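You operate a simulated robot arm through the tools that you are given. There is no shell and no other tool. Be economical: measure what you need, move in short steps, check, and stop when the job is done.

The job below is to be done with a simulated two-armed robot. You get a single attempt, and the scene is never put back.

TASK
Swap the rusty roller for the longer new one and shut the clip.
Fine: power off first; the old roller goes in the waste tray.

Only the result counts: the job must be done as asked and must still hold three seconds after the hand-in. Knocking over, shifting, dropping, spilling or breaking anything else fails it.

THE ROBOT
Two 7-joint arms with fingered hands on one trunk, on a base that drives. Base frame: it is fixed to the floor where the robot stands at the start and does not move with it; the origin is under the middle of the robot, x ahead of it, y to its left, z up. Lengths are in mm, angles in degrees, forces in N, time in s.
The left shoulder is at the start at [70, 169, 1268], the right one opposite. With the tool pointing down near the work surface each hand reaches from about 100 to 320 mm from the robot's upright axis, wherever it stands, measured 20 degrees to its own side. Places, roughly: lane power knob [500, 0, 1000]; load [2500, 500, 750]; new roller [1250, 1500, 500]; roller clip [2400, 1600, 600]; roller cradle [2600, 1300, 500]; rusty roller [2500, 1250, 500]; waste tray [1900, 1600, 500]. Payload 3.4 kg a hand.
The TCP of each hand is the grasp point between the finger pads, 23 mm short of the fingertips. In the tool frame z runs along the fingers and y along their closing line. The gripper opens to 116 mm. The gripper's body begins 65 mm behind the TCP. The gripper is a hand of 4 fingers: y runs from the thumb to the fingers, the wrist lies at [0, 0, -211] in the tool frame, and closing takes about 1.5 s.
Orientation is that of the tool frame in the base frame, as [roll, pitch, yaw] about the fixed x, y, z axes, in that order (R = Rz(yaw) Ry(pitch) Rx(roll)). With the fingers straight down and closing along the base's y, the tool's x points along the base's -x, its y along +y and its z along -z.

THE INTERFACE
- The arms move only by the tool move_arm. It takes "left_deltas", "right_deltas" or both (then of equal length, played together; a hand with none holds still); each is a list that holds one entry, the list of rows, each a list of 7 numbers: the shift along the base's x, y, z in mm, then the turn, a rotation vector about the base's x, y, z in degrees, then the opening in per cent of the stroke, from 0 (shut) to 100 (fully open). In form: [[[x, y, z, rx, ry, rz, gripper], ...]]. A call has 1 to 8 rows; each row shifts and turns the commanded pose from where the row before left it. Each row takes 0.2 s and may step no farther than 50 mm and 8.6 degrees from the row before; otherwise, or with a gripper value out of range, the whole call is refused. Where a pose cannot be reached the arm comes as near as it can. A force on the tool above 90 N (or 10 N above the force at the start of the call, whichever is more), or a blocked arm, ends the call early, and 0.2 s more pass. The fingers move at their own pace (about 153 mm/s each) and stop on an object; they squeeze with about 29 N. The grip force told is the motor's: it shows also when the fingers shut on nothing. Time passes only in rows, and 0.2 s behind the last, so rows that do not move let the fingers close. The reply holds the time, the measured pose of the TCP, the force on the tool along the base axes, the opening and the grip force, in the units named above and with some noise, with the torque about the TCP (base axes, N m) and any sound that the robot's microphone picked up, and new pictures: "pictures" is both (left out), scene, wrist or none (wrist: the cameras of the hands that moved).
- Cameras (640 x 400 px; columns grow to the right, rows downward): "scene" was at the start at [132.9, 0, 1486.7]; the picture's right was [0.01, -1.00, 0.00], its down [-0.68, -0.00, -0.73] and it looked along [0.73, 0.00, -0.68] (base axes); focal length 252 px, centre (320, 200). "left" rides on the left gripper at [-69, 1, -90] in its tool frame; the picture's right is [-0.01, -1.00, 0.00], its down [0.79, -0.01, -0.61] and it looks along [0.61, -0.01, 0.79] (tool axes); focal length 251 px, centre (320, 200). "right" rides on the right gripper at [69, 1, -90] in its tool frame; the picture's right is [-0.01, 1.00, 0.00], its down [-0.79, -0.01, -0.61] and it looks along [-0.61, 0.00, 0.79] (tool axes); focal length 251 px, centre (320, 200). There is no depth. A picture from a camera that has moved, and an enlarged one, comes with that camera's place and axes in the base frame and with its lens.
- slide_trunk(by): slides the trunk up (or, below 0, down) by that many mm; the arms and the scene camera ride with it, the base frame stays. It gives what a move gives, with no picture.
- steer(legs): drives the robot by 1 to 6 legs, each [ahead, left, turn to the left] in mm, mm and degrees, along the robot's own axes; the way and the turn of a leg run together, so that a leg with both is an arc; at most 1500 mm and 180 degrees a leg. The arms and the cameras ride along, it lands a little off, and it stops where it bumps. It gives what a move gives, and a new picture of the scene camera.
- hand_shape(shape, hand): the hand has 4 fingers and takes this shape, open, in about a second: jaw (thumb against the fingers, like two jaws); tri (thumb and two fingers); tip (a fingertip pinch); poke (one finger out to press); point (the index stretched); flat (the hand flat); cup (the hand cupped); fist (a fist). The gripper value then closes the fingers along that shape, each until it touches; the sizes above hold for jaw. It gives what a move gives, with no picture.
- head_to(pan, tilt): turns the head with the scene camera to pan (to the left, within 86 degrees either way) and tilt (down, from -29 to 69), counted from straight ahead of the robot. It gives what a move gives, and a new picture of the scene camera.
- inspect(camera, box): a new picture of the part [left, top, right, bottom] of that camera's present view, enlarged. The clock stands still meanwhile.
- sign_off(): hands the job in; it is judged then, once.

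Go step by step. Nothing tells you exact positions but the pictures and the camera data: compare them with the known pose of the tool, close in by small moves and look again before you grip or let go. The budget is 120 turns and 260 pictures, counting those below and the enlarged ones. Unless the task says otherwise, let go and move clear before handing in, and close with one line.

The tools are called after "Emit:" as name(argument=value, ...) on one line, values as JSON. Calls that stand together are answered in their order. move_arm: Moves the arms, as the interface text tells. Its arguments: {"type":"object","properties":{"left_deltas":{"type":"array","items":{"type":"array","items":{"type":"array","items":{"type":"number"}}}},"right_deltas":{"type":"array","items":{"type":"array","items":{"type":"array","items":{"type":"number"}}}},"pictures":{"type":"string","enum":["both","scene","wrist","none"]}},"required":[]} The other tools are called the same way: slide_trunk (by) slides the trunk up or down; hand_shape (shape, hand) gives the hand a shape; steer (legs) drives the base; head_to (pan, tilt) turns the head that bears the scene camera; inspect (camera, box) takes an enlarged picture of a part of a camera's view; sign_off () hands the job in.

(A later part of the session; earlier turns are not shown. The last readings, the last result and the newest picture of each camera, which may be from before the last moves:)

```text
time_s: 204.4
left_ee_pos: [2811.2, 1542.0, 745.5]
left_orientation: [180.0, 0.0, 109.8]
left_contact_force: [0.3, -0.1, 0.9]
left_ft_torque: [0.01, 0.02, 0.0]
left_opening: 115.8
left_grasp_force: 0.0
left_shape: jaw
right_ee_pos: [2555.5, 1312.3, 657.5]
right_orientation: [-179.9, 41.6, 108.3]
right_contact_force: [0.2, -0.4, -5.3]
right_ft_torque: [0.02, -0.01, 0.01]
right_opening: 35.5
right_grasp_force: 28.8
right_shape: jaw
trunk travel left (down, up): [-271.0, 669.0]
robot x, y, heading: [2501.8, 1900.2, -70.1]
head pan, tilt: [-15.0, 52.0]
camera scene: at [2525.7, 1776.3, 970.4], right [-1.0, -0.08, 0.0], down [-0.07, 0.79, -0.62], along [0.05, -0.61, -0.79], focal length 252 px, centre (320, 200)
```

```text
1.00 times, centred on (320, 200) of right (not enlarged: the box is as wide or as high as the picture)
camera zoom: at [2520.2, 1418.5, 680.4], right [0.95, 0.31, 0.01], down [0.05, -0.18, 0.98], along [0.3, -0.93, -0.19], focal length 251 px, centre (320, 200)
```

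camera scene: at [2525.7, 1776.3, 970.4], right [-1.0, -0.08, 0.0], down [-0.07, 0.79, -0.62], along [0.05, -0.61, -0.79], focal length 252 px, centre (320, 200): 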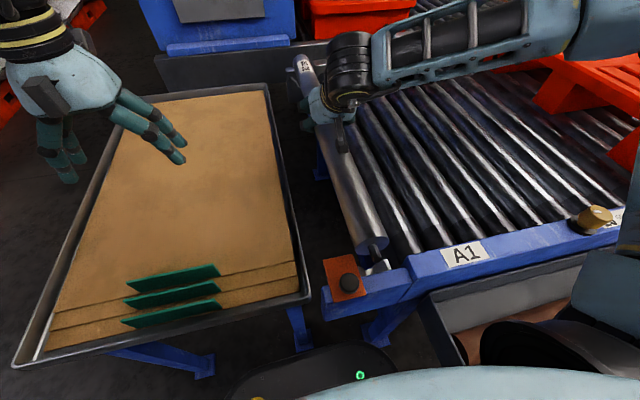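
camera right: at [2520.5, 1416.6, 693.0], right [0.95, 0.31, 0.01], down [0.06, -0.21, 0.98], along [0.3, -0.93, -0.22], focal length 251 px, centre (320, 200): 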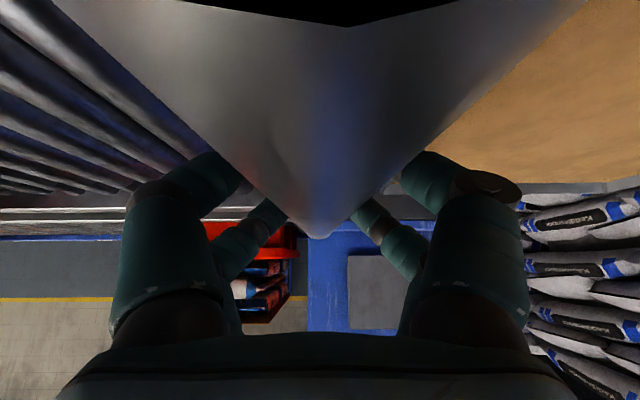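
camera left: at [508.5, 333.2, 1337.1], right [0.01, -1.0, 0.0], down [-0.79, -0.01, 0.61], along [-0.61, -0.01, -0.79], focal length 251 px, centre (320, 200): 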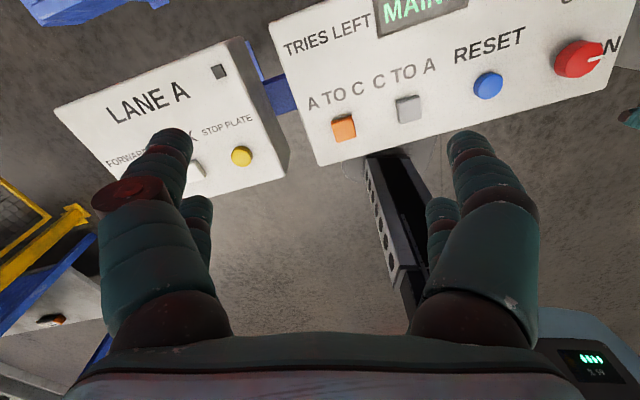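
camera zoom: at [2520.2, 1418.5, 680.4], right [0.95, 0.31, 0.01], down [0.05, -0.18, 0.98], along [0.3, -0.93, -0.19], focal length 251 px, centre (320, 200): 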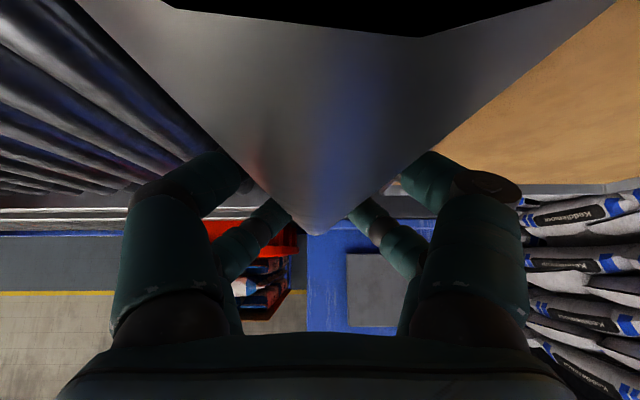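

Both ends are level at about z 638, and the roller is yawed about 0.9° off the slot line. I'll turn the hand by that and lower to just above the slots.

Emit:
move_arm(right_deltas=[[[0, 0, -10, 0, 0, 0.9, 0], [0, 0, -15, 0, 0, 0, 0], [0, 0, -15, 0, 0, 0, 0], [0, 0, 0, 0, 0, 0, 0]]], pictures="wrist")

Emit:
inspect(camera="scene", box=[310, 220, 430, 320])

Emit:
inspect(camera="scene", box=[270, 30, 350, 130])

```text
time_s: 205.4
left_ee_pos: [2809.9, 1541.0, 745.6]
left_orientation: [179.9, 0.0, 109.8]
left_contact_force: [0.0, 0.2, -0.9]
left_ft_torque: [0.0, 0.0, 0.0]
left_opening: 115.9
left_grasp_force: 0.0
left_shape: jaw
right_ee_pos: [2555.6, 1311.7, 618.3]
right_orientation: [-179.9, 41.6, 109.3]
right_contact_force: [0.1, -0.3, -4.4]
right_ft_torque: [-0.03, 0.0, -0.03]
right_opening: 35.7
right_grasp_force: 28.9
right_shape: jaw
trunk travel left (down, up): [-271.0, 669.0]
robot x, y, heading: [2502.5, 1897.7, -70.3]
head pan, tilt: [-15.0, 52.0]
camera right: at [2519.3, 1418.5, 640.9], right [0.95, 0.32, 0.01], down [0.06, -0.18, 0.98], along [0.32, -0.93, -0.19], focal length 251 px, centre (320, 200)
```

right: 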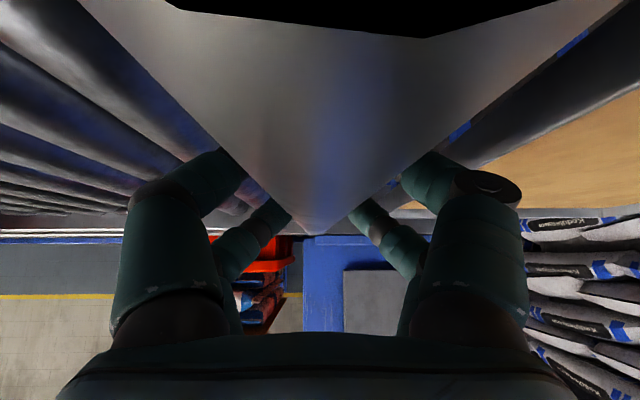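

```text
4.00 times, centred on (370, 270) of scene
camera zoom: at [2525.8, 1776.3, 970.4], right [-1.0, -0.08, 0.0], down [-0.07, 0.79, -0.61], along [0.05, -0.61, -0.79], focal length 1010 px, centre (120, -80)
```

zoom: 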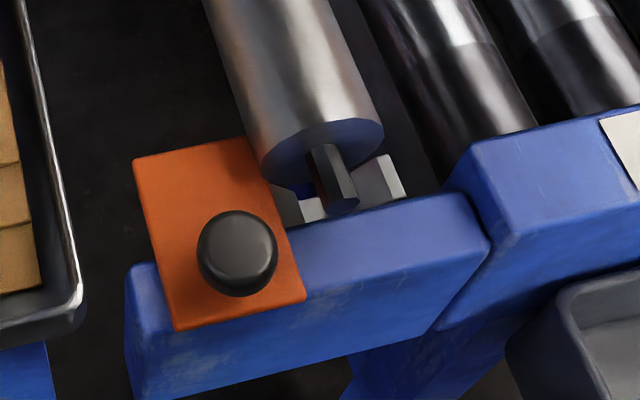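

```text
4.00 times, centred on (310, 80) of scene
camera zoom: at [2525.8, 1776.3, 970.4], right [-1.0, -0.08, 0.0], down [-0.07, 0.79, -0.61], along [0.05, -0.61, -0.79], focal length 1010 px, centre (360, 680)
```

zoom: 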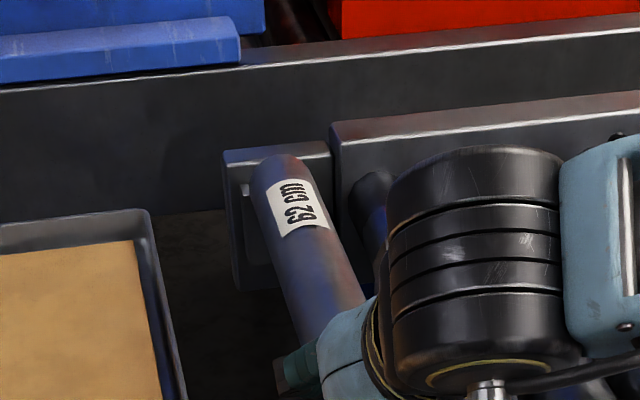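

Near shaft is within about 1 mm of its slot, just inside the rail. I'll nudge 2 mm inward and lower carefully, watching forces.

Emit:
move_arm(right_deltas=[[[0.6, -1.9, -6, 0, 0, 0, 0], [0, 0, -8, 0, 0, 0, 0], [0, 0, 0, 0, 0, 0, 0]]], pictures="none")

Emit:
inspect(camera="scene", box=[320, 230, 420, 310])

Emit:
inspect(camera="scene", box=[280, 50, 350, 120])

```text
time_s: 206.2
left_ee_pos: [2809.7, 1541.1, 745.8]
left_orientation: [-180.0, -0.1, 109.7]
left_contact_force: [0.3, 0.0, -0.7]
left_ft_torque: [0.03, 0.0, 0.02]
left_opening: 116.0
left_grasp_force: 0.2
left_shape: jaw
right_ee_pos: [2558.3, 1308.9, 603.7]
right_orientation: [-179.9, 41.7, 109.2]
right_contact_force: [-0.9, -0.3, -5.4]
right_ft_torque: [-0.03, 0.01, 0.14]
right_opening: 35.8
right_grasp_force: 28.9
right_shape: jaw
trunk travel left (down, up): [-271.0, 669.0]
robot x, y, heading: [2504.7, 1898.6, -70.3]
head pan, tilt: [-15.0, 52.0]
```

```text
5.00 times, centred on (370, 270) of scene
camera zoom: at [2525.7, 1776.3, 970.3], right [-1.0, -0.08, 0.0], down [-0.07, 0.79, -0.61], along [0.05, -0.61, -0.79], focal length 1262 px, centre (70, -150)
```

zoom: 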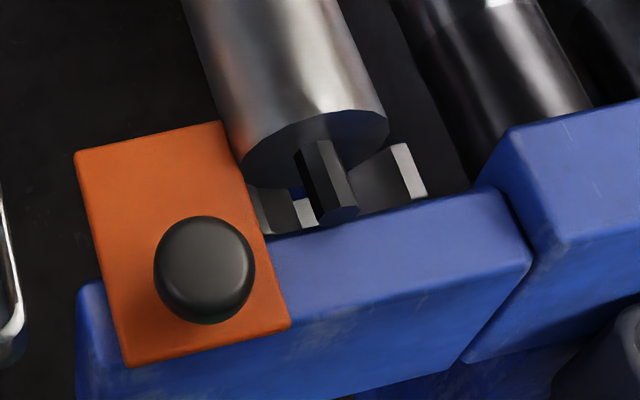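

```text
5.71 times, centred on (315, 85) of scene
camera zoom: at [2525.7, 1776.3, 970.3], right [-1.0, -0.08, 0.0], down [-0.07, 0.79, -0.61], along [0.05, -0.61, -0.79], focal length 1443 px, centre (349, 857)
```

zoom: 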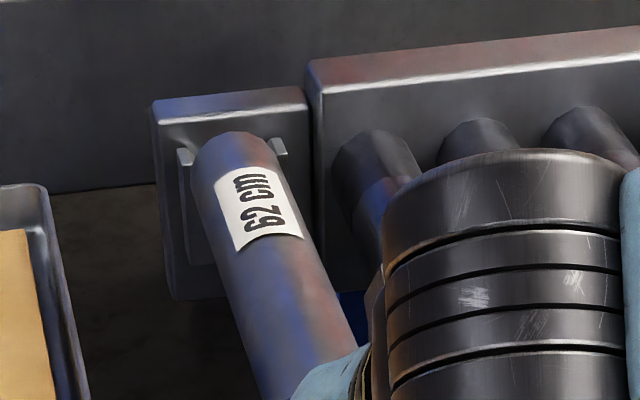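

The far view shows the roller end centred between the cradle's jaws but overlapping them a bit lengthwise, while the near tip has some 10 mm to the rail. I'll shift the roller about 6 mm back toward me and go lower.

Emit:
move_arm(right_deltas=[[[0, 0, 4, 0, 0, 0, 0], [-2, 5.7, 0, 0, 0, 0, 0], [0, 0, -6, 0, 0, 0, 0], [0, 0, -6, 0, 0, 0, 0], [0, 0, 0, 0, 0, 0, 0]]], pictures="none")

Emit:
inspect(camera="scene", box=[330, 240, 410, 304])

Emit:
inspect(camera="scene", box=[280, 50, 350, 120])

```text
time_s: 207.4
left_ee_pos: [2809.8, 1542.1, 745.8]
left_orientation: [-179.9, 0.1, 109.9]
left_contact_force: [-0.3, 0.0, 1.1]
left_ft_torque: [-0.03, 0.0, 0.01]
left_opening: 116.0
left_grasp_force: 0.0
left_shape: jaw
right_ee_pos: [2555.8, 1314.6, 599.4]
right_orientation: [-180.0, 41.4, 109.4]
right_contact_force: [0.6, 0.3, 16.9]
right_ft_torque: [6.62, 1.95, -0.17]
right_opening: 35.4
right_grasp_force: 29.2
right_shape: jaw
right hand out of reach, approached as far as the arm can: row 4
trunk travel left (down, up): [-271.0, 669.0]
robot x, y, heading: [2501.4, 1899.7, -70.3]
head pan, tilt: [-15.0, 52.0]
```

```text
6.25 times, centred on (370, 272) of scene
camera zoom: at [2526.0, 1777.7, 970.8], right [-1.0, -0.08, 0.0], down [-0.07, 0.78, -0.62], along [0.05, -0.61, -0.79], focal length 1578 px, centre (8, -250)
```

zoom: 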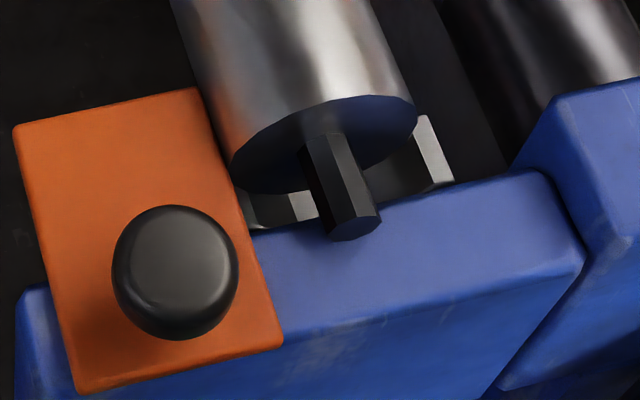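

```text
5.71 times, centred on (315, 85) of scene
camera zoom: at [2526.0, 1777.7, 970.8], right [-1.0, -0.08, 0.0], down [-0.07, 0.78, -0.62], along [0.05, -0.61, -0.79], focal length 1443 px, centre (349, 857)
```

zoom: 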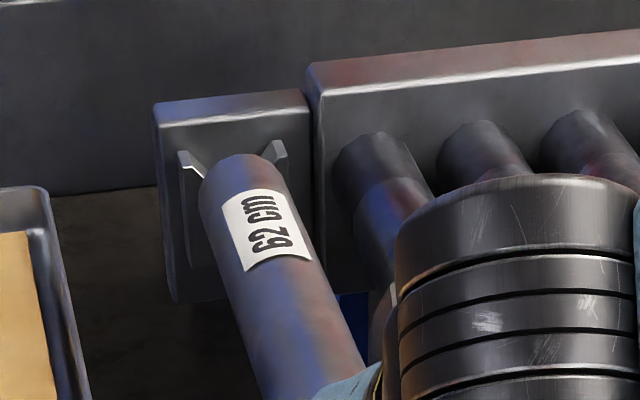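

The near shaft tip is catching on the rail top, and the far end sits lower by about 2°. I'll raise, shift 7 mm back inward, and level it.

Emit:
move_arm(right_deltas=[[[0, 0, 10, 0, 0, 0, 0], [1.2, -3.5, 0, -0.9, -0.3, 0, 0], [1.2, -3.5, 0, -0.9, -0.3, 0, 0], [0, 0, 0, 0, 0, 0, 0]]], pictures="none")

Emit:
inspect(camera="scene", box=[330, 240, 410, 304])

Emit:
inspect(camera="scene", box=[280, 50, 350, 120])

```text
time_s: 208.4
left_ee_pos: [2811.0, 1543.4, 745.5]
left_orientation: [-179.9, 0.1, 109.8]
left_contact_force: [0.1, -0.6, -0.8]
left_ft_torque: [0.0, 0.03, -0.01]
left_opening: 116.1
left_grasp_force: 0.1
left_shape: jaw
right_ee_pos: [2556.4, 1307.8, 611.5]
right_orientation: [-179.9, 43.4, 109.4]
right_contact_force: [-2.4, 5.8, 18.3]
right_ft_torque: [7.36, 2.16, 0.14]
right_opening: 35.1
right_grasp_force: 28.8
right_shape: jaw
trunk travel left (down, up): [-271.0, 669.0]
robot x, y, heading: [2503.2, 1900.1, -70.3]
head pan, tilt: [-15.0, 52.0]
```

```text
6.25 times, centred on (370, 272) of scene
camera zoom: at [2525.7, 1778.4, 970.9], right [-1.0, -0.08, 0.0], down [-0.07, 0.78, -0.62], along [0.05, -0.61, -0.79], focal length 1578 px, centre (8, -250)
```

zoom: 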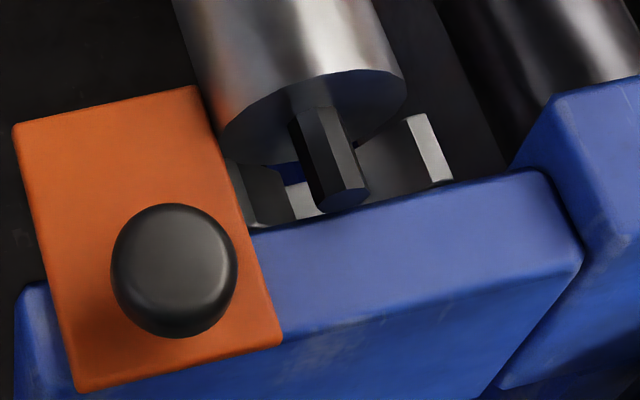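

```text
5.71 times, centred on (315, 85) of scene
camera zoom: at [2525.7, 1778.4, 970.9], right [-1.0, -0.08, 0.0], down [-0.07, 0.78, -0.62], along [0.05, -0.61, -0.79], focal length 1443 px, centre (349, 857)
```

zoom: 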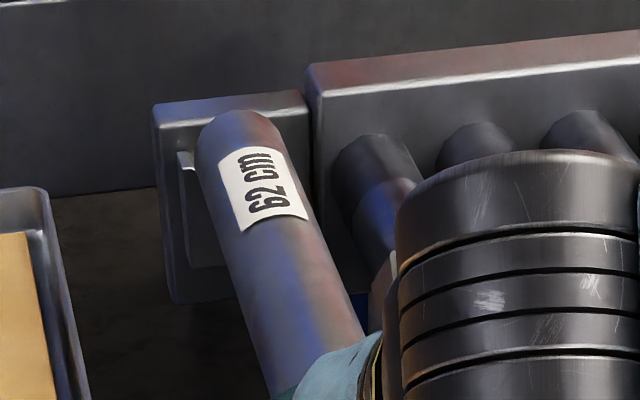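

The roller body's near end is catching on the edge of the open clip plate, which is only just out of the way. I'll raise a little, shift the roller 5 mm away from the plate, and check that the force vanishes.

Emit:
move_arm(right_deltas=[[[0, 0, 8, 0, 0, 0, 0], [-4.8, -1.5, 0, 0, 0, 0, 0], [0, 0, 0, 0, 0, 0, 0]]], pictures="wrist")

Emit:
inspect(camera="scene", box=[330, 240, 410, 304])

```text
time_s: 209.2
left_ee_pos: [2809.4, 1541.8, 745.1]
left_orientation: [-180.0, 0.0, 109.9]
left_contact_force: [-0.4, -0.3, -0.9]
left_ft_torque: [-0.01, 0.02, -0.02]
left_opening: 115.9
left_grasp_force: 0.0
left_shape: jaw
right_ee_pos: [2550.7, 1305.5, 617.3]
right_orientation: [-179.9, 43.6, 109.2]
right_contact_force: [-0.9, -0.1, -5.1]
right_ft_torque: [0.05, 0.0, -0.03]
right_opening: 35.2
right_grasp_force: 29.4
right_shape: jaw
trunk travel left (down, up): [-271.0, 669.0]
robot x, y, heading: [2501.6, 1898.0, -70.2]
head pan, tilt: [-15.0, 52.0]
camera right: at [2513.3, 1412.1, 635.2], right [0.95, 0.32, 0.0], down [0.05, -0.15, 0.99], along [0.32, -0.93, -0.16], focal length 251 px, centre (320, 200)
```

right: 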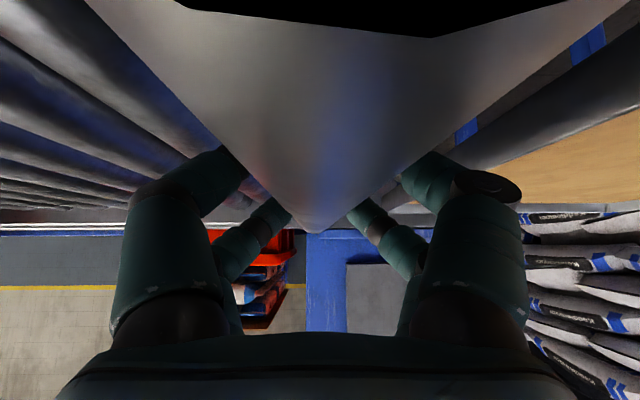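

```text
6.25 times, centred on (370, 272) of scene
camera zoom: at [2525.8, 1776.2, 970.3], right [-1.0, -0.08, 0.0], down [-0.07, 0.79, -0.61], along [0.05, -0.61, -0.79], focal length 1578 px, centre (8, -250)
```

zoom: 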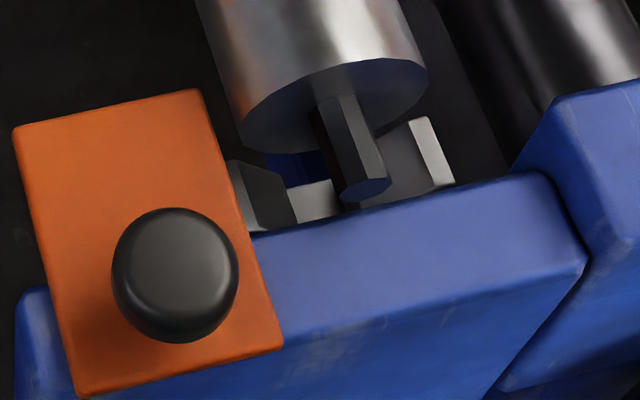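

Free again, and now the shaft projects right into the slot with the body clear of the plate. I'll lower in small steps.

Emit:
move_arm(right_deltas=[[[0.5, -1.5, -8, 0, 0, 0, 0], [0, 0, -8, 0, 0, 0, 0], [0, 0, 0, 0, 0, 0, 0]]], pictures="none")

Emit:
inspect(camera="scene", box=[330, 240, 410, 304])

Emit:
inspect(camera="scene", box=[280, 50, 350, 120])

```text
time_s: 210.0
left_ee_pos: [2811.2, 1544.2, 747.1]
left_orientation: [-179.9, 0.2, 109.7]
left_contact_force: [0.5, 1.0, 0.4]
left_ft_torque: [-0.01, 0.0, 0.01]
left_opening: 116.0
left_grasp_force: 0.0
left_shape: jaw
right_ee_pos: [2551.7, 1303.2, 606.9]
right_orientation: [-179.9, 43.4, 109.5]
right_contact_force: [6.0, 4.2, 27.1]
right_ft_torque: [8.3, 2.25, -1.11]
right_opening: 32.7
right_grasp_force: 28.8
right_shape: jaw
trunk travel left (down, up): [-271.0, 669.0]
robot x, y, heading: [2502.2, 1900.2, -70.1]
head pan, tilt: [-15.0, 52.0]
```

```text
6.25 times, centred on (370, 272) of scene
camera zoom: at [2526.7, 1779.3, 971.0], right [-1.0, -0.08, 0.0], down [-0.07, 0.78, -0.62], along [0.05, -0.62, -0.79], focal length 1578 px, centre (8, -250)
```

zoom: 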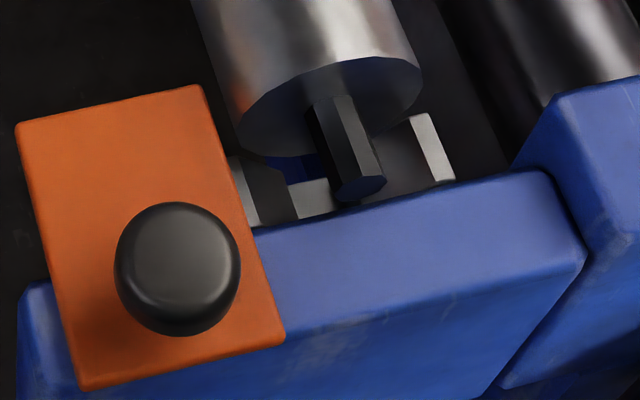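

```text
5.71 times, centred on (315, 85) of scene
camera zoom: at [2526.7, 1779.3, 971.0], right [-1.0, -0.08, 0.0], down [-0.07, 0.78, -0.62], along [0.05, -0.62, -0.79], focal length 1443 px, centre (349, 857)
```

zoom: 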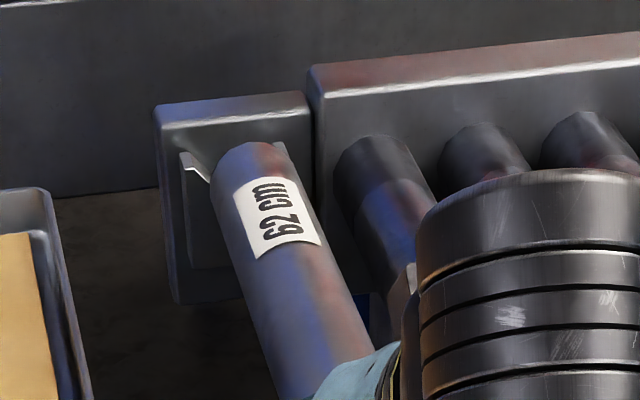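

The contact height is the same for all sideways offsets, so the near shaft tip is still catching the rail's edge: the roller must go about 6 mm further in, and 7 mm back sideways to the slot line. I'll raise, shift so, and look.

Emit:
move_arm(right_deltas=[[[0, 0, 10, 0, 0, 0, 0], [4.5, -1.7, 0, 0, 0, 0, 0], [4.3, -1.8, 0, 0, 0, 0, 0], [0, 0, -4, 0, 0, 0, 0], [0, 0, 0, 0, 0, 0, 0]]], pictures="none")

Emit:
inspect(camera="scene", box=[330, 240, 410, 304])

Emit:
inspect(camera="scene", box=[280, 50, 350, 120])

```text
time_s: 211.2
left_ee_pos: [2809.1, 1542.9, 744.6]
left_orientation: [-179.9, 0.0, 109.7]
left_contact_force: [-0.4, -0.4, -0.6]
left_ft_torque: [0.01, 0.03, 0.0]
left_opening: 115.7
left_grasp_force: 0.1
left_shape: jaw
right_ee_pos: [2558.0, 1300.5, 606.2]
right_orientation: [-179.9, 43.4, 109.3]
right_contact_force: [-0.2, -0.5, -6.0]
right_ft_torque: [0.0, -0.01, 0.12]
right_opening: 32.7
right_grasp_force: 29.5
right_shape: jaw
trunk travel left (down, up): [-271.0, 669.0]
robot x, y, heading: [2504.0, 1902.6, -70.2]
head pan, tilt: [-15.0, 52.0]
```

```text
6.25 times, centred on (370, 272) of scene
camera zoom: at [2525.7, 1776.2, 970.3], right [-1.0, -0.08, 0.0], down [-0.07, 0.79, -0.61], along [0.05, -0.61, -0.79], focal length 1578 px, centre (8, -250)
```

zoom: 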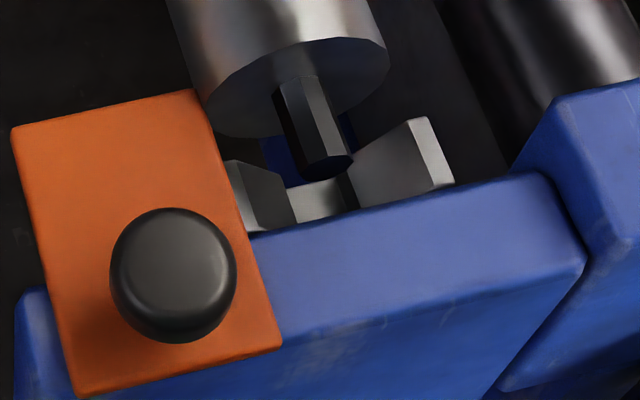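

```text
5.71 times, centred on (315, 85) of scene
camera zoom: at [2525.7, 1776.2, 970.3], right [-1.0, -0.08, 0.0], down [-0.07, 0.79, -0.61], along [0.05, -0.61, -0.79], focal length 1443 px, centre (349, 857)
```

zoom: 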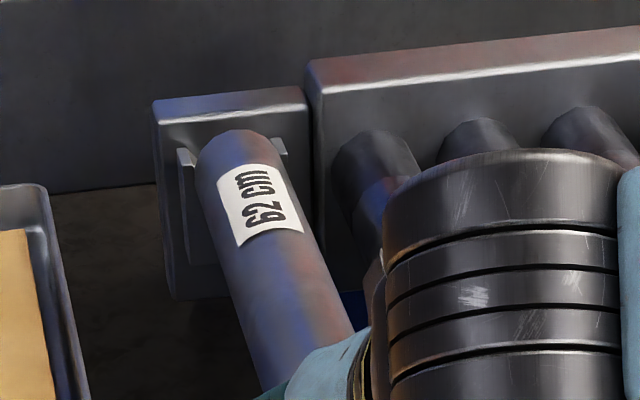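

Now both ends line up: the far end between its jaws, the near shaft over its slot. A 0.4° turn and I lower in steps.

Emit:
move_arm(right_deltas=[[[0, 0, -4, 0, 0, 0.4, 0], [0, 0, -6, 0, 0, 0, 0], [0, 0, -6, 0, 0, 0, 0], [0, 0, 0, 0, 0, 0, 0]]], pictures="none")

Emit:
inspect(camera="scene", box=[330, 240, 410, 304])

```text
time_s: 212.2
left_ee_pos: [2810.2, 1542.7, 744.3]
left_orientation: [-179.9, -0.1, 109.8]
left_contact_force: [-0.3, -0.6, 0.5]
left_ft_torque: [-0.04, 0.0, -0.02]
left_opening: 115.9
left_grasp_force: 0.0
left_shape: jaw
right_ee_pos: [2555.4, 1294.3, 596.8]
right_orientation: [-179.8, 43.1, 110.0]
right_contact_force: [0.9, -0.5, -5.5]
right_ft_torque: [-0.01, 0.02, 0.02]
right_opening: 32.6
right_grasp_force: 28.9
right_shape: jaw
right hand out of reach, approached as far as the arm can: row 2, 3
trunk travel left (down, up): [-271.0, 669.0]
robot x, y, heading: [2500.0, 1895.8, -70.1]
head pan, tilt: [-15.0, 52.0]
```

```text
6.25 times, centred on (370, 272) of scene
camera zoom: at [2525.8, 1776.3, 970.3], right [-1.0, -0.08, 0.0], down [-0.07, 0.79, -0.61], along [0.05, -0.61, -0.79], focal length 1578 px, centre (8, -250)
```

zoom: 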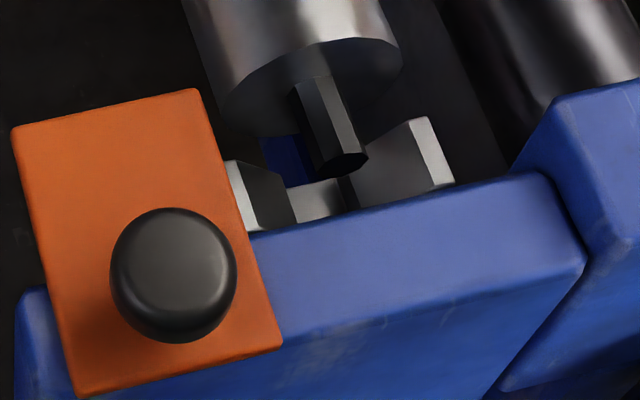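

The arm is at its reach limit here, so the rest of the lowering must come from the trunk. I'll raise the hand 14 mm first to regain freedom.

Emit:
move_arm(right_deltas=[[[0, 0, 14, 0, 0, 0, 0], [0, 0, 0, 0, 0, 0, 0]]], pictures="none")

```text
time_s: 212.8
left_ee_pos: [2810.3, 1540.5, 745.6]
left_orientation: [179.9, 0.0, 109.8]
left_contact_force: [-0.2, -0.1, -1.3]
left_ft_torque: [-0.02, -0.04, 0.0]
left_opening: 115.6
left_grasp_force: 0.1
left_shape: jaw
right_ee_pos: [2556.7, 1294.2, 610.6]
right_orientation: [-179.9, 43.5, 109.7]
right_contact_force: [-0.6, 0.0, -5.4]
right_ft_torque: [0.01, 0.0, 0.0]
right_opening: 32.8
right_grasp_force: 29.3
right_shape: jaw
trunk travel left (down, up): [-271.0, 669.0]
robot x, y, heading: [2502.5, 1902.6, -70.1]
head pan, tilt: [-15.0, 52.0]
```

Now a small sideways and outward correction, then the trunk lowers the roller.

Emit:
move_arm(right_deltas=[[[1.8, 4.8, 0, 0, 0, 0, 0], [0, 0, 0, 0, 0, 0, 0]]], pictures="none")

Emit:
slide_trunk(by=-16)

Emit:
inspect(camera="scene", box=[330, 226, 410, 290])

Emit:
inspect(camera="scene", box=[280, 40, 350, 110])

```text
time_s: 213.4
left_ee_pos: [2809.7, 1542.0, 745.0]
left_orientation: [179.9, 0.0, 109.8]
left_contact_force: [0.8, -0.4, 0.8]
left_ft_torque: [-0.02, -0.02, 0.0]
left_opening: 116.1
left_grasp_force: 0.0
left_shape: jaw
right_ee_pos: [2558.3, 1300.9, 610.4]
right_orientation: [-179.9, 43.5, 109.6]
right_contact_force: [0.9, -0.3, -4.8]
right_ft_torque: [-0.02, 0.0, -0.02]
right_opening: 32.6
right_grasp_force: 28.8
right_shape: jaw
trunk travel left (down, up): [-271.0, 669.0]
robot x, y, heading: [2500.7, 1899.8, -70.2]
head pan, tilt: [-15.0, 52.0]
```

```text
time_s: 214.0
left_ee_pos: [2810.4, 1541.0, 729.6]
left_orientation: [179.9, 0.1, 109.8]
left_contact_force: [0.9, -0.4, 0.0]
left_ft_torque: [0.04, -0.01, 0.03]
left_opening: 115.9
left_grasp_force: 0.0
left_shape: jaw
right_ee_pos: [2558.4, 1300.1, 594.4]
right_orientation: [-180.0, 43.5, 109.6]
right_contact_force: [0.0, 0.2, -5.5]
right_ft_torque: [-0.01, 0.0, -0.05]
right_opening: 32.6
right_grasp_force: 29.3
right_shape: jaw
trunk travel left (down, up): [-255.0, 685.0]
robot x, y, heading: [2507.5, 1899.9, -70.2]
head pan, tilt: [-15.0, 52.0]
```

```text
6.25 times, centred on (370, 258) of scene
camera zoom: at [2525.7, 1776.6, 954.3], right [-1.0, -0.08, 0.0], down [-0.07, 0.79, -0.62], along [0.05, -0.61, -0.79], focal length 1578 px, centre (8, -162)
```

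zoom: 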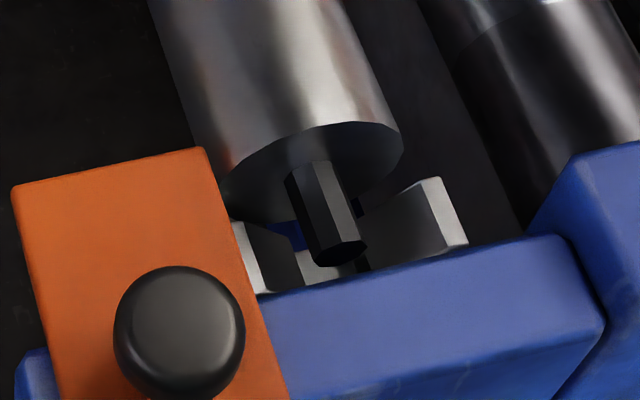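

```text
5.71 times, centred on (315, 75) of scene
camera zoom: at [2525.7, 1776.6, 954.3], right [-1.0, -0.08, 0.0], down [-0.07, 0.79, -0.62], along [0.05, -0.61, -0.79], focal length 1443 px, centre (349, 914)
```

zoom: 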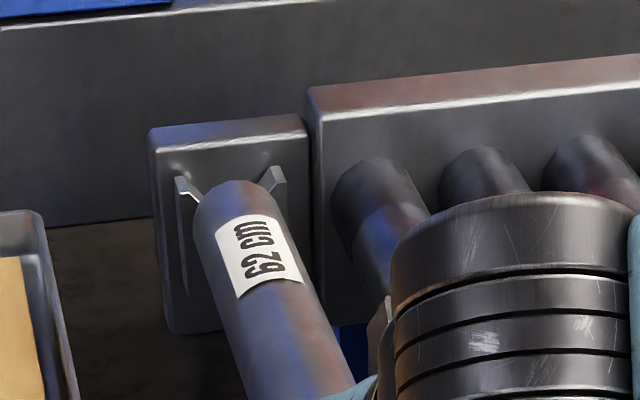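

Both shafts now sit between their jaws with no contact force. I'll lower on by the trunk.

Emit:
slide_trunk(by=-10)

Emit:
inspect(camera="scene", box=[330, 220, 410, 284])

```text
time_s: 214.6
left_ee_pos: [2810.3, 1541.9, 719.8]
left_orientation: [179.9, 0.0, 109.8]
left_contact_force: [0.0, -0.2, 0.7]
left_ft_torque: [-0.01, 0.01, 0.02]
left_opening: 115.9
left_grasp_force: 0.1
left_shape: jaw
right_ee_pos: [2557.0, 1301.2, 585.2]
right_orientation: [-179.9, 43.6, 109.6]
right_contact_force: [0.8, -1.1, -0.9]
right_ft_torque: [-1.2, -0.41, -0.05]
right_opening: 32.9
right_grasp_force: 29.1
right_shape: jaw
trunk travel left (down, up): [-245.0, 695.0]
robot x, y, heading: [2504.3, 1901.9, -70.1]
head pan, tilt: [-15.0, 52.0]
```

```text
6.25 times, centred on (370, 252) of scene
camera zoom: at [2525.6, 1777.0, 944.5], right [-1.0, -0.08, 0.0], down [-0.07, 0.79, -0.62], along [0.05, -0.61, -0.79], focal length 1578 px, centre (8, -125)
```

zoom: 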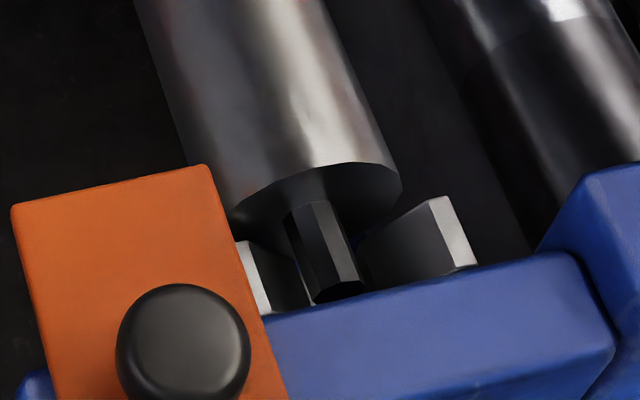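

The far end has touched its seat; the near shaft is entering its slot. A bit further.

Emit:
slide_trunk(by=-6)

Emit:
inspect(camera="scene", box=[330, 220, 410, 284])

Emit:
inspect(camera="scene", box=[280, 30, 350, 100])

```text
time_s: 215.2
left_ee_pos: [2809.6, 1542.8, 713.9]
left_orientation: [180.0, 0.2, 109.9]
left_contact_force: [-0.2, -0.4, 0.1]
left_ft_torque: [-0.02, 0.0, 0.0]
left_opening: 115.9
left_grasp_force: 0.0
left_shape: jaw
right_ee_pos: [2558.0, 1301.1, 581.0]
right_orientation: [-179.9, 43.8, 109.5]
right_contact_force: [-3.9, -4.0, 10.4]
right_ft_torque: [-1.5, -0.34, 0.07]
right_opening: 33.0
right_grasp_force: 29.3
right_shape: jaw
trunk travel left (down, up): [-239.0, 701.0]
robot x, y, heading: [2503.7, 1901.4, -70.0]
head pan, tilt: [-15.0, 52.0]
```

```text
6.25 times, centred on (370, 252) of scene
camera zoom: at [2525.0, 1778.2, 938.8], right [-1.0, -0.08, 0.0], down [-0.06, 0.78, -0.62], along [0.05, -0.61, -0.79], focal length 1578 px, centre (8, -125)
```

zoom: 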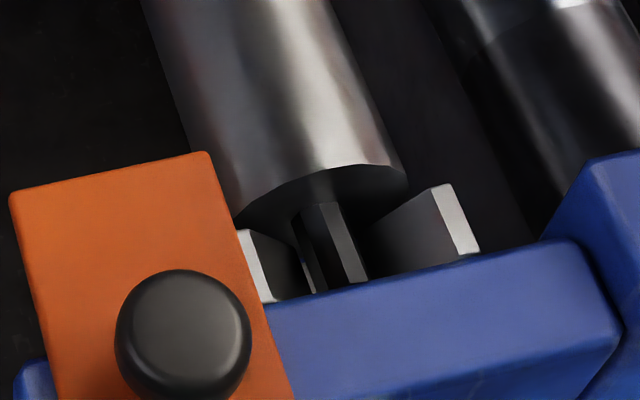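

```text
5.71 times, centred on (315, 65) of scene
camera zoom: at [2525.0, 1778.2, 938.8], right [-1.0, -0.08, 0.0], down [-0.06, 0.78, -0.62], along [0.05, -0.61, -0.79], focal length 1443 px, centre (349, 971)
```

zoom: 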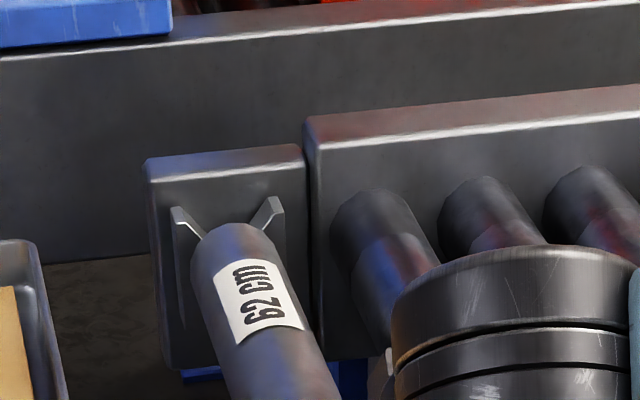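

Both ends are in their slots and bearing. I'll lower 2 mm more and open the hand gently.

Emit:
slide_trunk(by=-3)

Emit:
move_arm(right_deltas=[[[0, 0, 0, 0, 0, 0, 30], [0, 0, 0, 0, 0, 0, 40], [0, 0, 0, 0, 0, 0, 50], [0, 0, 0, 0, 0, 0, 50], [0, 0, 0, 0, 0, 0, 50]]], pictures="wrist")

Emit:
inspect(camera="scene", box=[330, 220, 410, 284])

Emit:
inspect(camera="scene", box=[280, 30, 350, 100])

```text
time_s: 215.7
left_ee_pos: [2810.7, 1542.5, 712.9]
left_orientation: [-180.0, 0.2, 109.8]
left_contact_force: [0.9, -0.4, 0.3]
left_ft_torque: [-0.02, -0.03, 0.01]
left_opening: 115.8
left_grasp_force: 0.0
left_shape: jaw
right_ee_pos: [2557.9, 1302.2, 579.0]
right_orientation: [-179.9, 43.9, 109.7]
right_contact_force: [-1.5, -6.5, 22.0]
right_ft_torque: [-1.21, 0.9, -0.66]
right_opening: 32.9
right_grasp_force: 29.3
right_shape: jaw
trunk travel left (down, up): [-236.0, 704.0]
robot x, y, heading: [2499.7, 1898.1, -70.3]
head pan, tilt: [-15.0, 52.0]
```

```text
time_s: 216.9
left_ee_pos: [2812.4, 1544.7, 711.3]
left_orientation: [-179.7, 0.1, 109.9]
left_contact_force: [-0.2, -0.2, -0.3]
left_ft_torque: [0.03, -0.01, -0.01]
left_opening: 116.0
left_grasp_force: 0.0
left_shape: jaw
right_ee_pos: [2561.2, 1303.4, 576.2]
right_orientation: [-179.6, 43.5, 109.9]
right_contact_force: [25.2, 14.5, 4.6]
right_ft_torque: [-0.02, 0.77, -1.47]
right_opening: 53.0
right_grasp_force: 0.0
right_shape: jaw
trunk travel left (down, up): [-236.0, 704.0]
robot x, y, heading: [2500.7, 1898.7, -70.4]
head pan, tilt: [-15.0, 52.0]
camera right: at [2522.6, 1409.7, 595.5], right [0.94, 0.33, 0.0], down [0.05, -0.15, 0.99], along [0.33, -0.93, -0.16], focal length 251 px, centre (320, 200)
```

right: 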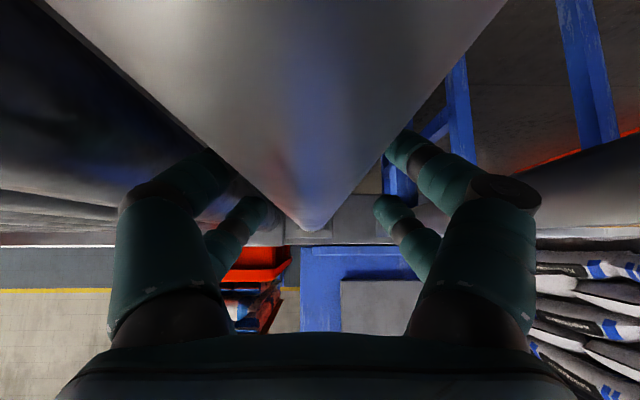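

```text
6.25 times, centred on (370, 252) of scene
camera zoom: at [2528.5, 1779.2, 935.6], right [-1.0, -0.08, 0.0], down [-0.07, 0.78, -0.62], along [0.05, -0.62, -0.79], focal length 1578 px, centre (8, -125)
```

zoom: 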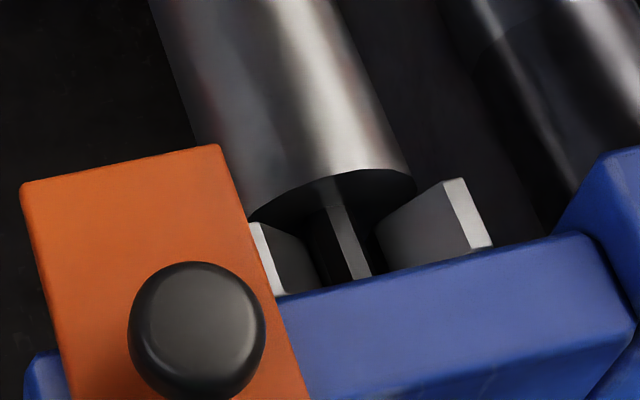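

```text
5.71 times, centred on (315, 65) of scene
camera zoom: at [2528.5, 1779.2, 935.6], right [-1.0, -0.08, 0.0], down [-0.07, 0.78, -0.62], along [0.05, -0.62, -0.79], focal length 1443 px, centre (349, 971)
```

zoom: 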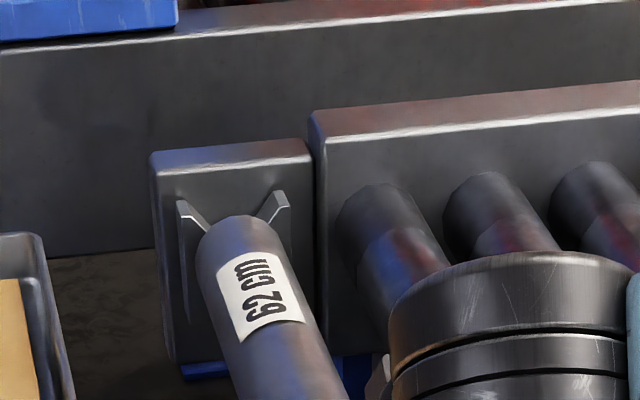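

The roller is seated at both ends. The hand presses a neighbour, so I'll ease the opening slightly and withdraw straight up.

Emit:
move_arm(right_deltas=[[[0, 0, 0, 0, 0, 0, 46], [0, 0, 12, 0, 0, 0, 46], [0, 0, 14, 0, 0, 0, 47], [0, 0, 20, 0, 0, 0, 50], [0, 0, 30, 0, 0, 0, 50], [0, 0, 35, 0, 0, 0, 50]]], pictures="both")

```text
time_s: 218.3
left_ee_pos: [2809.1, 1541.3, 709.9]
left_orientation: [-179.9, 0.1, 109.8]
left_contact_force: [-0.5, 0.8, 0.0]
left_ft_torque: [-0.01, 0.01, 0.01]
left_opening: 115.9
left_grasp_force: 0.1
left_shape: jaw
right_ee_pos: [2556.9, 1301.8, 687.4]
right_orientation: [-179.9, 43.5, 109.6]
right_contact_force: [-0.3, 0.9, -0.2]
right_ft_torque: [0.0, -0.05, -0.02]
right_opening: 57.5
right_grasp_force: 0.1
right_shape: jaw
trunk travel left (down, up): [-236.0, 704.0]
robot x, y, heading: [2505.8, 1899.7, -70.5]
head pan, tilt: [-15.0, 52.0]
camera scene: at [2525.8, 1777.3, 935.5], right [-1.0, -0.08, 0.0], down [-0.07, 0.79, -0.62], along [0.05, -0.61, -0.79], focal length 252 px, centre (320, 200)
camera right: at [2519.7, 1408.2, 706.7], right [0.94, 0.33, 0.01], down [0.05, -0.15, 0.99], along [0.33, -0.93, -0.16], focal length 251 px, centre (320, 200)
```

scene: 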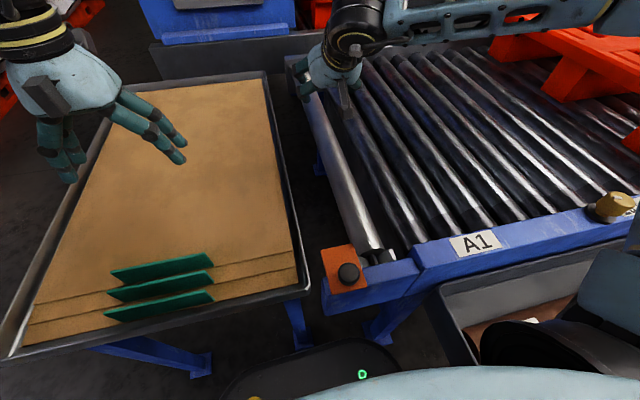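
right: 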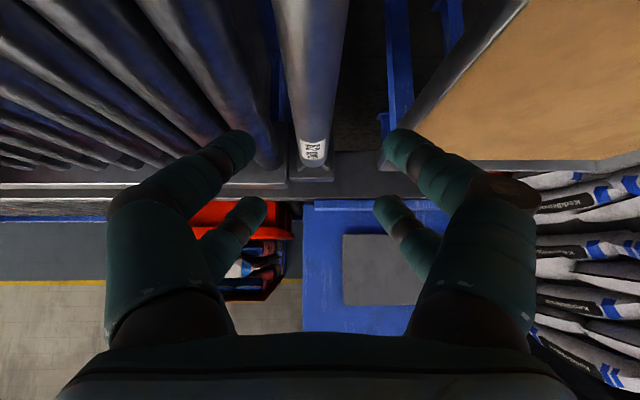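

The new roller lies in the cradle. To shut the clip I raise the trunk, bring the hand back to vertical, and back the robot as before.

Emit:
slide_trunk(by=120)

Emit:
move_arm(right_deltas=[[[-4, 36, 0, 5.9, 1.9, 0, 55], [-4, 36, 0, 5.9, 1.9, 0, 55], [-4, 36, 0, 5.9, 1.9, 0, 55], [-4, 36, -8, 5.9, 1.9, 0, 55], [-4, 36, -10, 5.9, 1.9, 0, 55], [-4, 36, -10, 5.9, 1.9, 0, 55], [0, 36, -10, 5.9, 1.9, 0, 55]]], pictures="none")

Emit:
steer(legs=[[-105, 0, 0]])

```text
time_s: 219.8
left_ee_pos: [2809.7, 1541.4, 830.3]
left_orientation: [-180.0, 0.0, 109.8]
left_contact_force: [-0.1, 0.8, -0.6]
left_ft_torque: [0.02, -0.01, -0.01]
left_opening: 115.9
left_grasp_force: 0.1
left_shape: jaw
right_ee_pos: [2557.6, 1301.1, 806.5]
right_orientation: [-179.8, 43.4, 109.5]
right_contact_force: [-0.2, 0.2, 1.6]
right_ft_torque: [0.01, -0.02, 0.0]
right_opening: 57.6
right_grasp_force: 0.1
right_shape: jaw
trunk travel left (down, up): [-356.0, 584.0]
robot x, y, heading: [2503.7, 1899.3, -70.3]
head pan, tilt: [-15.0, 52.0]
```

```text
time_s: 221.4
left_ee_pos: [2810.0, 1542.2, 831.3]
left_orientation: [-179.9, 0.0, 109.8]
left_contact_force: [-0.4, 1.7, -0.3]
left_ft_torque: [-0.04, 0.04, -0.02]
left_opening: 115.7
left_grasp_force: 0.0
left_shape: jaw
right_ee_pos: [2535.0, 1555.0, 768.9]
right_orientation: [178.9, 0.0, 109.2]
right_contact_force: [0.2, -0.1, 0.2]
right_ft_torque: [0.0, -0.04, -0.03]
right_opening: 63.1
right_grasp_force: 0.1
right_shape: jaw
trunk travel left (down, up): [-356.0, 584.0]
robot x, y, heading: [2502.2, 1900.8, -70.3]
head pan, tilt: [-15.0, 52.0]
```

```text
time_s: 222.6
left_ee_pos: [2774.3, 1642.1, 830.7]
left_orientation: [-180.0, 0.1, 109.8]
left_contact_force: [0.6, 0.3, 0.8]
left_ft_torque: [-0.05, -0.02, 0.0]
left_opening: 116.0
left_grasp_force: 0.0
left_shape: jaw
right_ee_pos: [2499.1, 1654.3, 768.8]
right_orientation: [178.9, 0.2, 109.2]
right_contact_force: [0.6, -0.2, 0.0]
right_ft_torque: [-0.02, -0.02, 0.0]
right_opening: 63.1
right_grasp_force: 0.0
right_shape: jaw
trunk travel left (down, up): [-356.0, 584.0]
robot x, y, heading: [2467.3, 1997.8, -70.2]
head pan, tilt: [-15.0, 52.0]
camera scene: at [2489.6, 1877.4, 1055.6], right [-1.0, -0.08, 0.0], down [-0.07, 0.78, -0.62], along [0.05, -0.61, -0.79], focal length 252 px, centre (320, 200)
```

scene: 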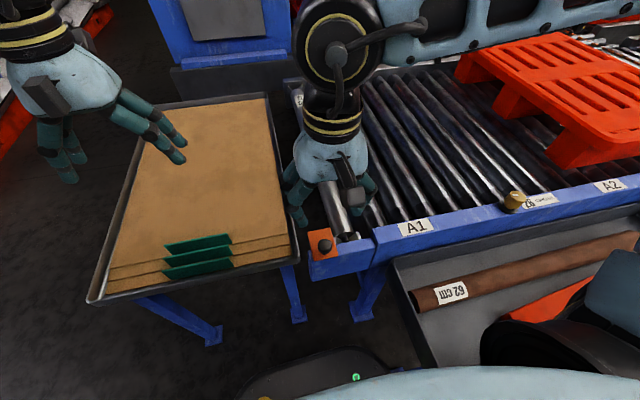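

The hand is about over the clip knob. I'll lower to z 700 and look.

Emit:
move_arm(right_deltas=[[[0, -4, -35, 0, 0, 0, 42], [0, -4, -35, 0, 0, 0, 42], [0, 0, 0, 0, 0, 0, 42]]], pictures="wrist")

```text
time_s: 223.3
left_ee_pos: [2773.5, 1641.5, 831.2]
left_orientation: [-179.9, 0.1, 109.8]
left_contact_force: [0.0, 0.0, -0.1]
left_ft_torque: [0.01, -0.01, 0.0]
left_opening: 115.8
left_grasp_force: 0.1
left_shape: jaw
right_ee_pos: [2498.7, 1646.2, 699.1]
right_orientation: [179.0, 0.2, 109.2]
right_contact_force: [0.8, -0.2, -0.8]
right_ft_torque: [0.03, -0.01, -0.01]
right_opening: 48.9
right_grasp_force: 0.0
right_shape: jaw
trunk travel left (down, up): [-356.0, 584.0]
robot x, y, heading: [2467.4, 2001.9, -70.2]
head pan, tilt: [-15.0, 52.0]
camera right: at [2473.1, 1712.1, 789.8], right [0.95, 0.32, 0.02], down [0.24, -0.76, 0.61], along [0.21, -0.57, -0.79], focal length 251 px, centre (320, 200)
```

right: 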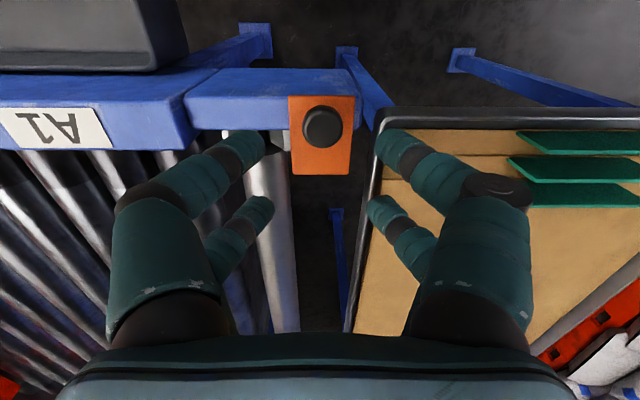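

The knob is at about [2500.6, 1649.6]. I'll descend around it.

Emit:
move_arm(right_deltas=[[[1, 0, -40, 0, 0, 0, 42], [0, 0, -35, 0, 0, 0, 42], [0, 0, 0, 0, 0, 0, 42]]], pictures="wrist")

```text
time_s: 224.2
left_ee_pos: [2775.0, 1642.0, 830.6]
left_orientation: [-179.9, 0.0, 109.8]
left_contact_force: [0.6, -0.1, -0.2]
left_ft_torque: [0.02, 0.01, -0.02]
left_opening: 116.0
left_grasp_force: 0.0
left_shape: jaw
right_ee_pos: [2497.0, 1640.5, 627.5]
right_orientation: [178.8, -0.1, 109.3]
right_contact_force: [-0.4, -0.1, 0.1]
right_ft_torque: [-0.01, 0.02, 0.04]
right_opening: 49.3
right_grasp_force: 0.0
right_shape: jaw
right hand out of reach, approached as far as the arm can: row 2
trunk travel left (down, up): [-356.0, 584.0]
robot x, y, heading: [2468.6, 2000.3, -69.8]
head pan, tilt: [-15.0, 52.0]
camera right: at [2471.8, 1706.0, 718.4], right [0.95, 0.32, 0.02], down [0.24, -0.76, 0.61], along [0.21, -0.57, -0.79], focal length 251 px, centre (320, 200)
```

right: 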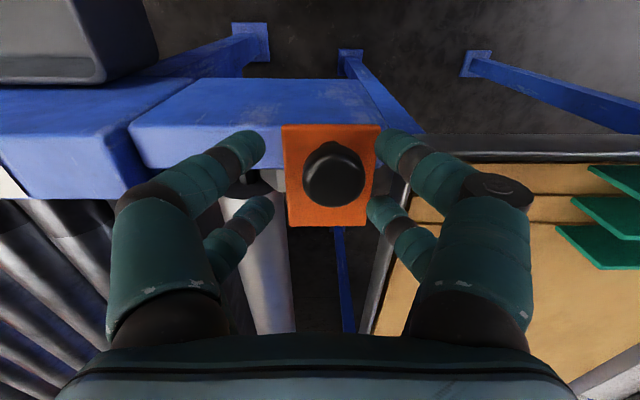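

I'm 6 mm high and at the arm's limit, so the trunk lowers the rest; then close and push the clip back.

Emit:
slide_trunk(by=-6)

Emit:
move_arm(right_deltas=[[[0, 0, 0, 0, 0, 0, 10], [0, 0, 0, 0, 0, 0, 0], [0, 0, 0, 0, 0, 0, 0], [0, 0, 0, 0, 0, 0, 0], [-9.5, -3.1, 0, 0, 0, 0, 0], [-9.5, -3.1, 0, 0, 0, 0, 0], [0, 0, 0, 0, 0, 0, 0]]], pictures="wrist")

```text
time_s: 224.7
left_ee_pos: [2773.9, 1641.9, 825.2]
left_orientation: [179.9, 0.0, 109.8]
left_contact_force: [0.0, -0.3, 0.3]
left_ft_torque: [0.01, -0.04, 0.0]
left_opening: 115.5
left_grasp_force: 0.2
left_shape: jaw
right_ee_pos: [2495.6, 1640.6, 622.1]
right_orientation: [178.8, 0.1, 109.3]
right_contact_force: [-0.4, 0.6, -0.1]
right_ft_torque: [-0.02, -0.01, 0.0]
right_opening: 49.3
right_grasp_force: 0.1
right_shape: jaw
trunk travel left (down, up): [-350.0, 590.0]
robot x, y, heading: [2464.6, 1998.1, -70.3]
head pan, tilt: [-15.0, 52.0]
```

```text
time_s: 226.3
left_ee_pos: [2774.7, 1642.2, 824.2]
left_orientation: [-179.9, 0.2, 109.9]
left_contact_force: [0.0, -0.7, -0.8]
left_ft_torque: [-0.02, -0.02, 0.02]
left_opening: 115.9
left_grasp_force: 0.0
left_shape: jaw
right_ee_pos: [2478.1, 1634.3, 621.7]
right_orientation: [178.8, 0.1, 109.2]
right_contact_force: [0.9, 0.0, 10.8]
right_ft_torque: [-0.08, 0.1, -0.33]
right_opening: 26.3
right_grasp_force: 29.3
right_shape: jaw
trunk travel left (down, up): [-350.0, 590.0]
robot x, y, heading: [2468.1, 1998.4, -70.2]
head pan, tilt: [-15.0, 52.0]
camera right: at [2452.9, 1700.0, 713.2], right [0.95, 0.32, 0.02], down [0.24, -0.76, 0.61], along [0.21, -0.57, -0.79], focal length 251 px, centre (320, 200)
```

right: 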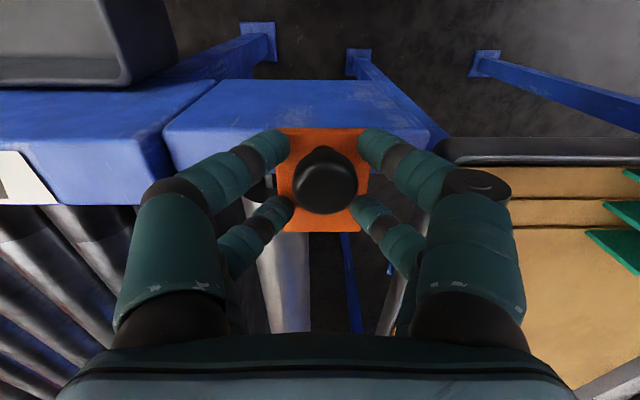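

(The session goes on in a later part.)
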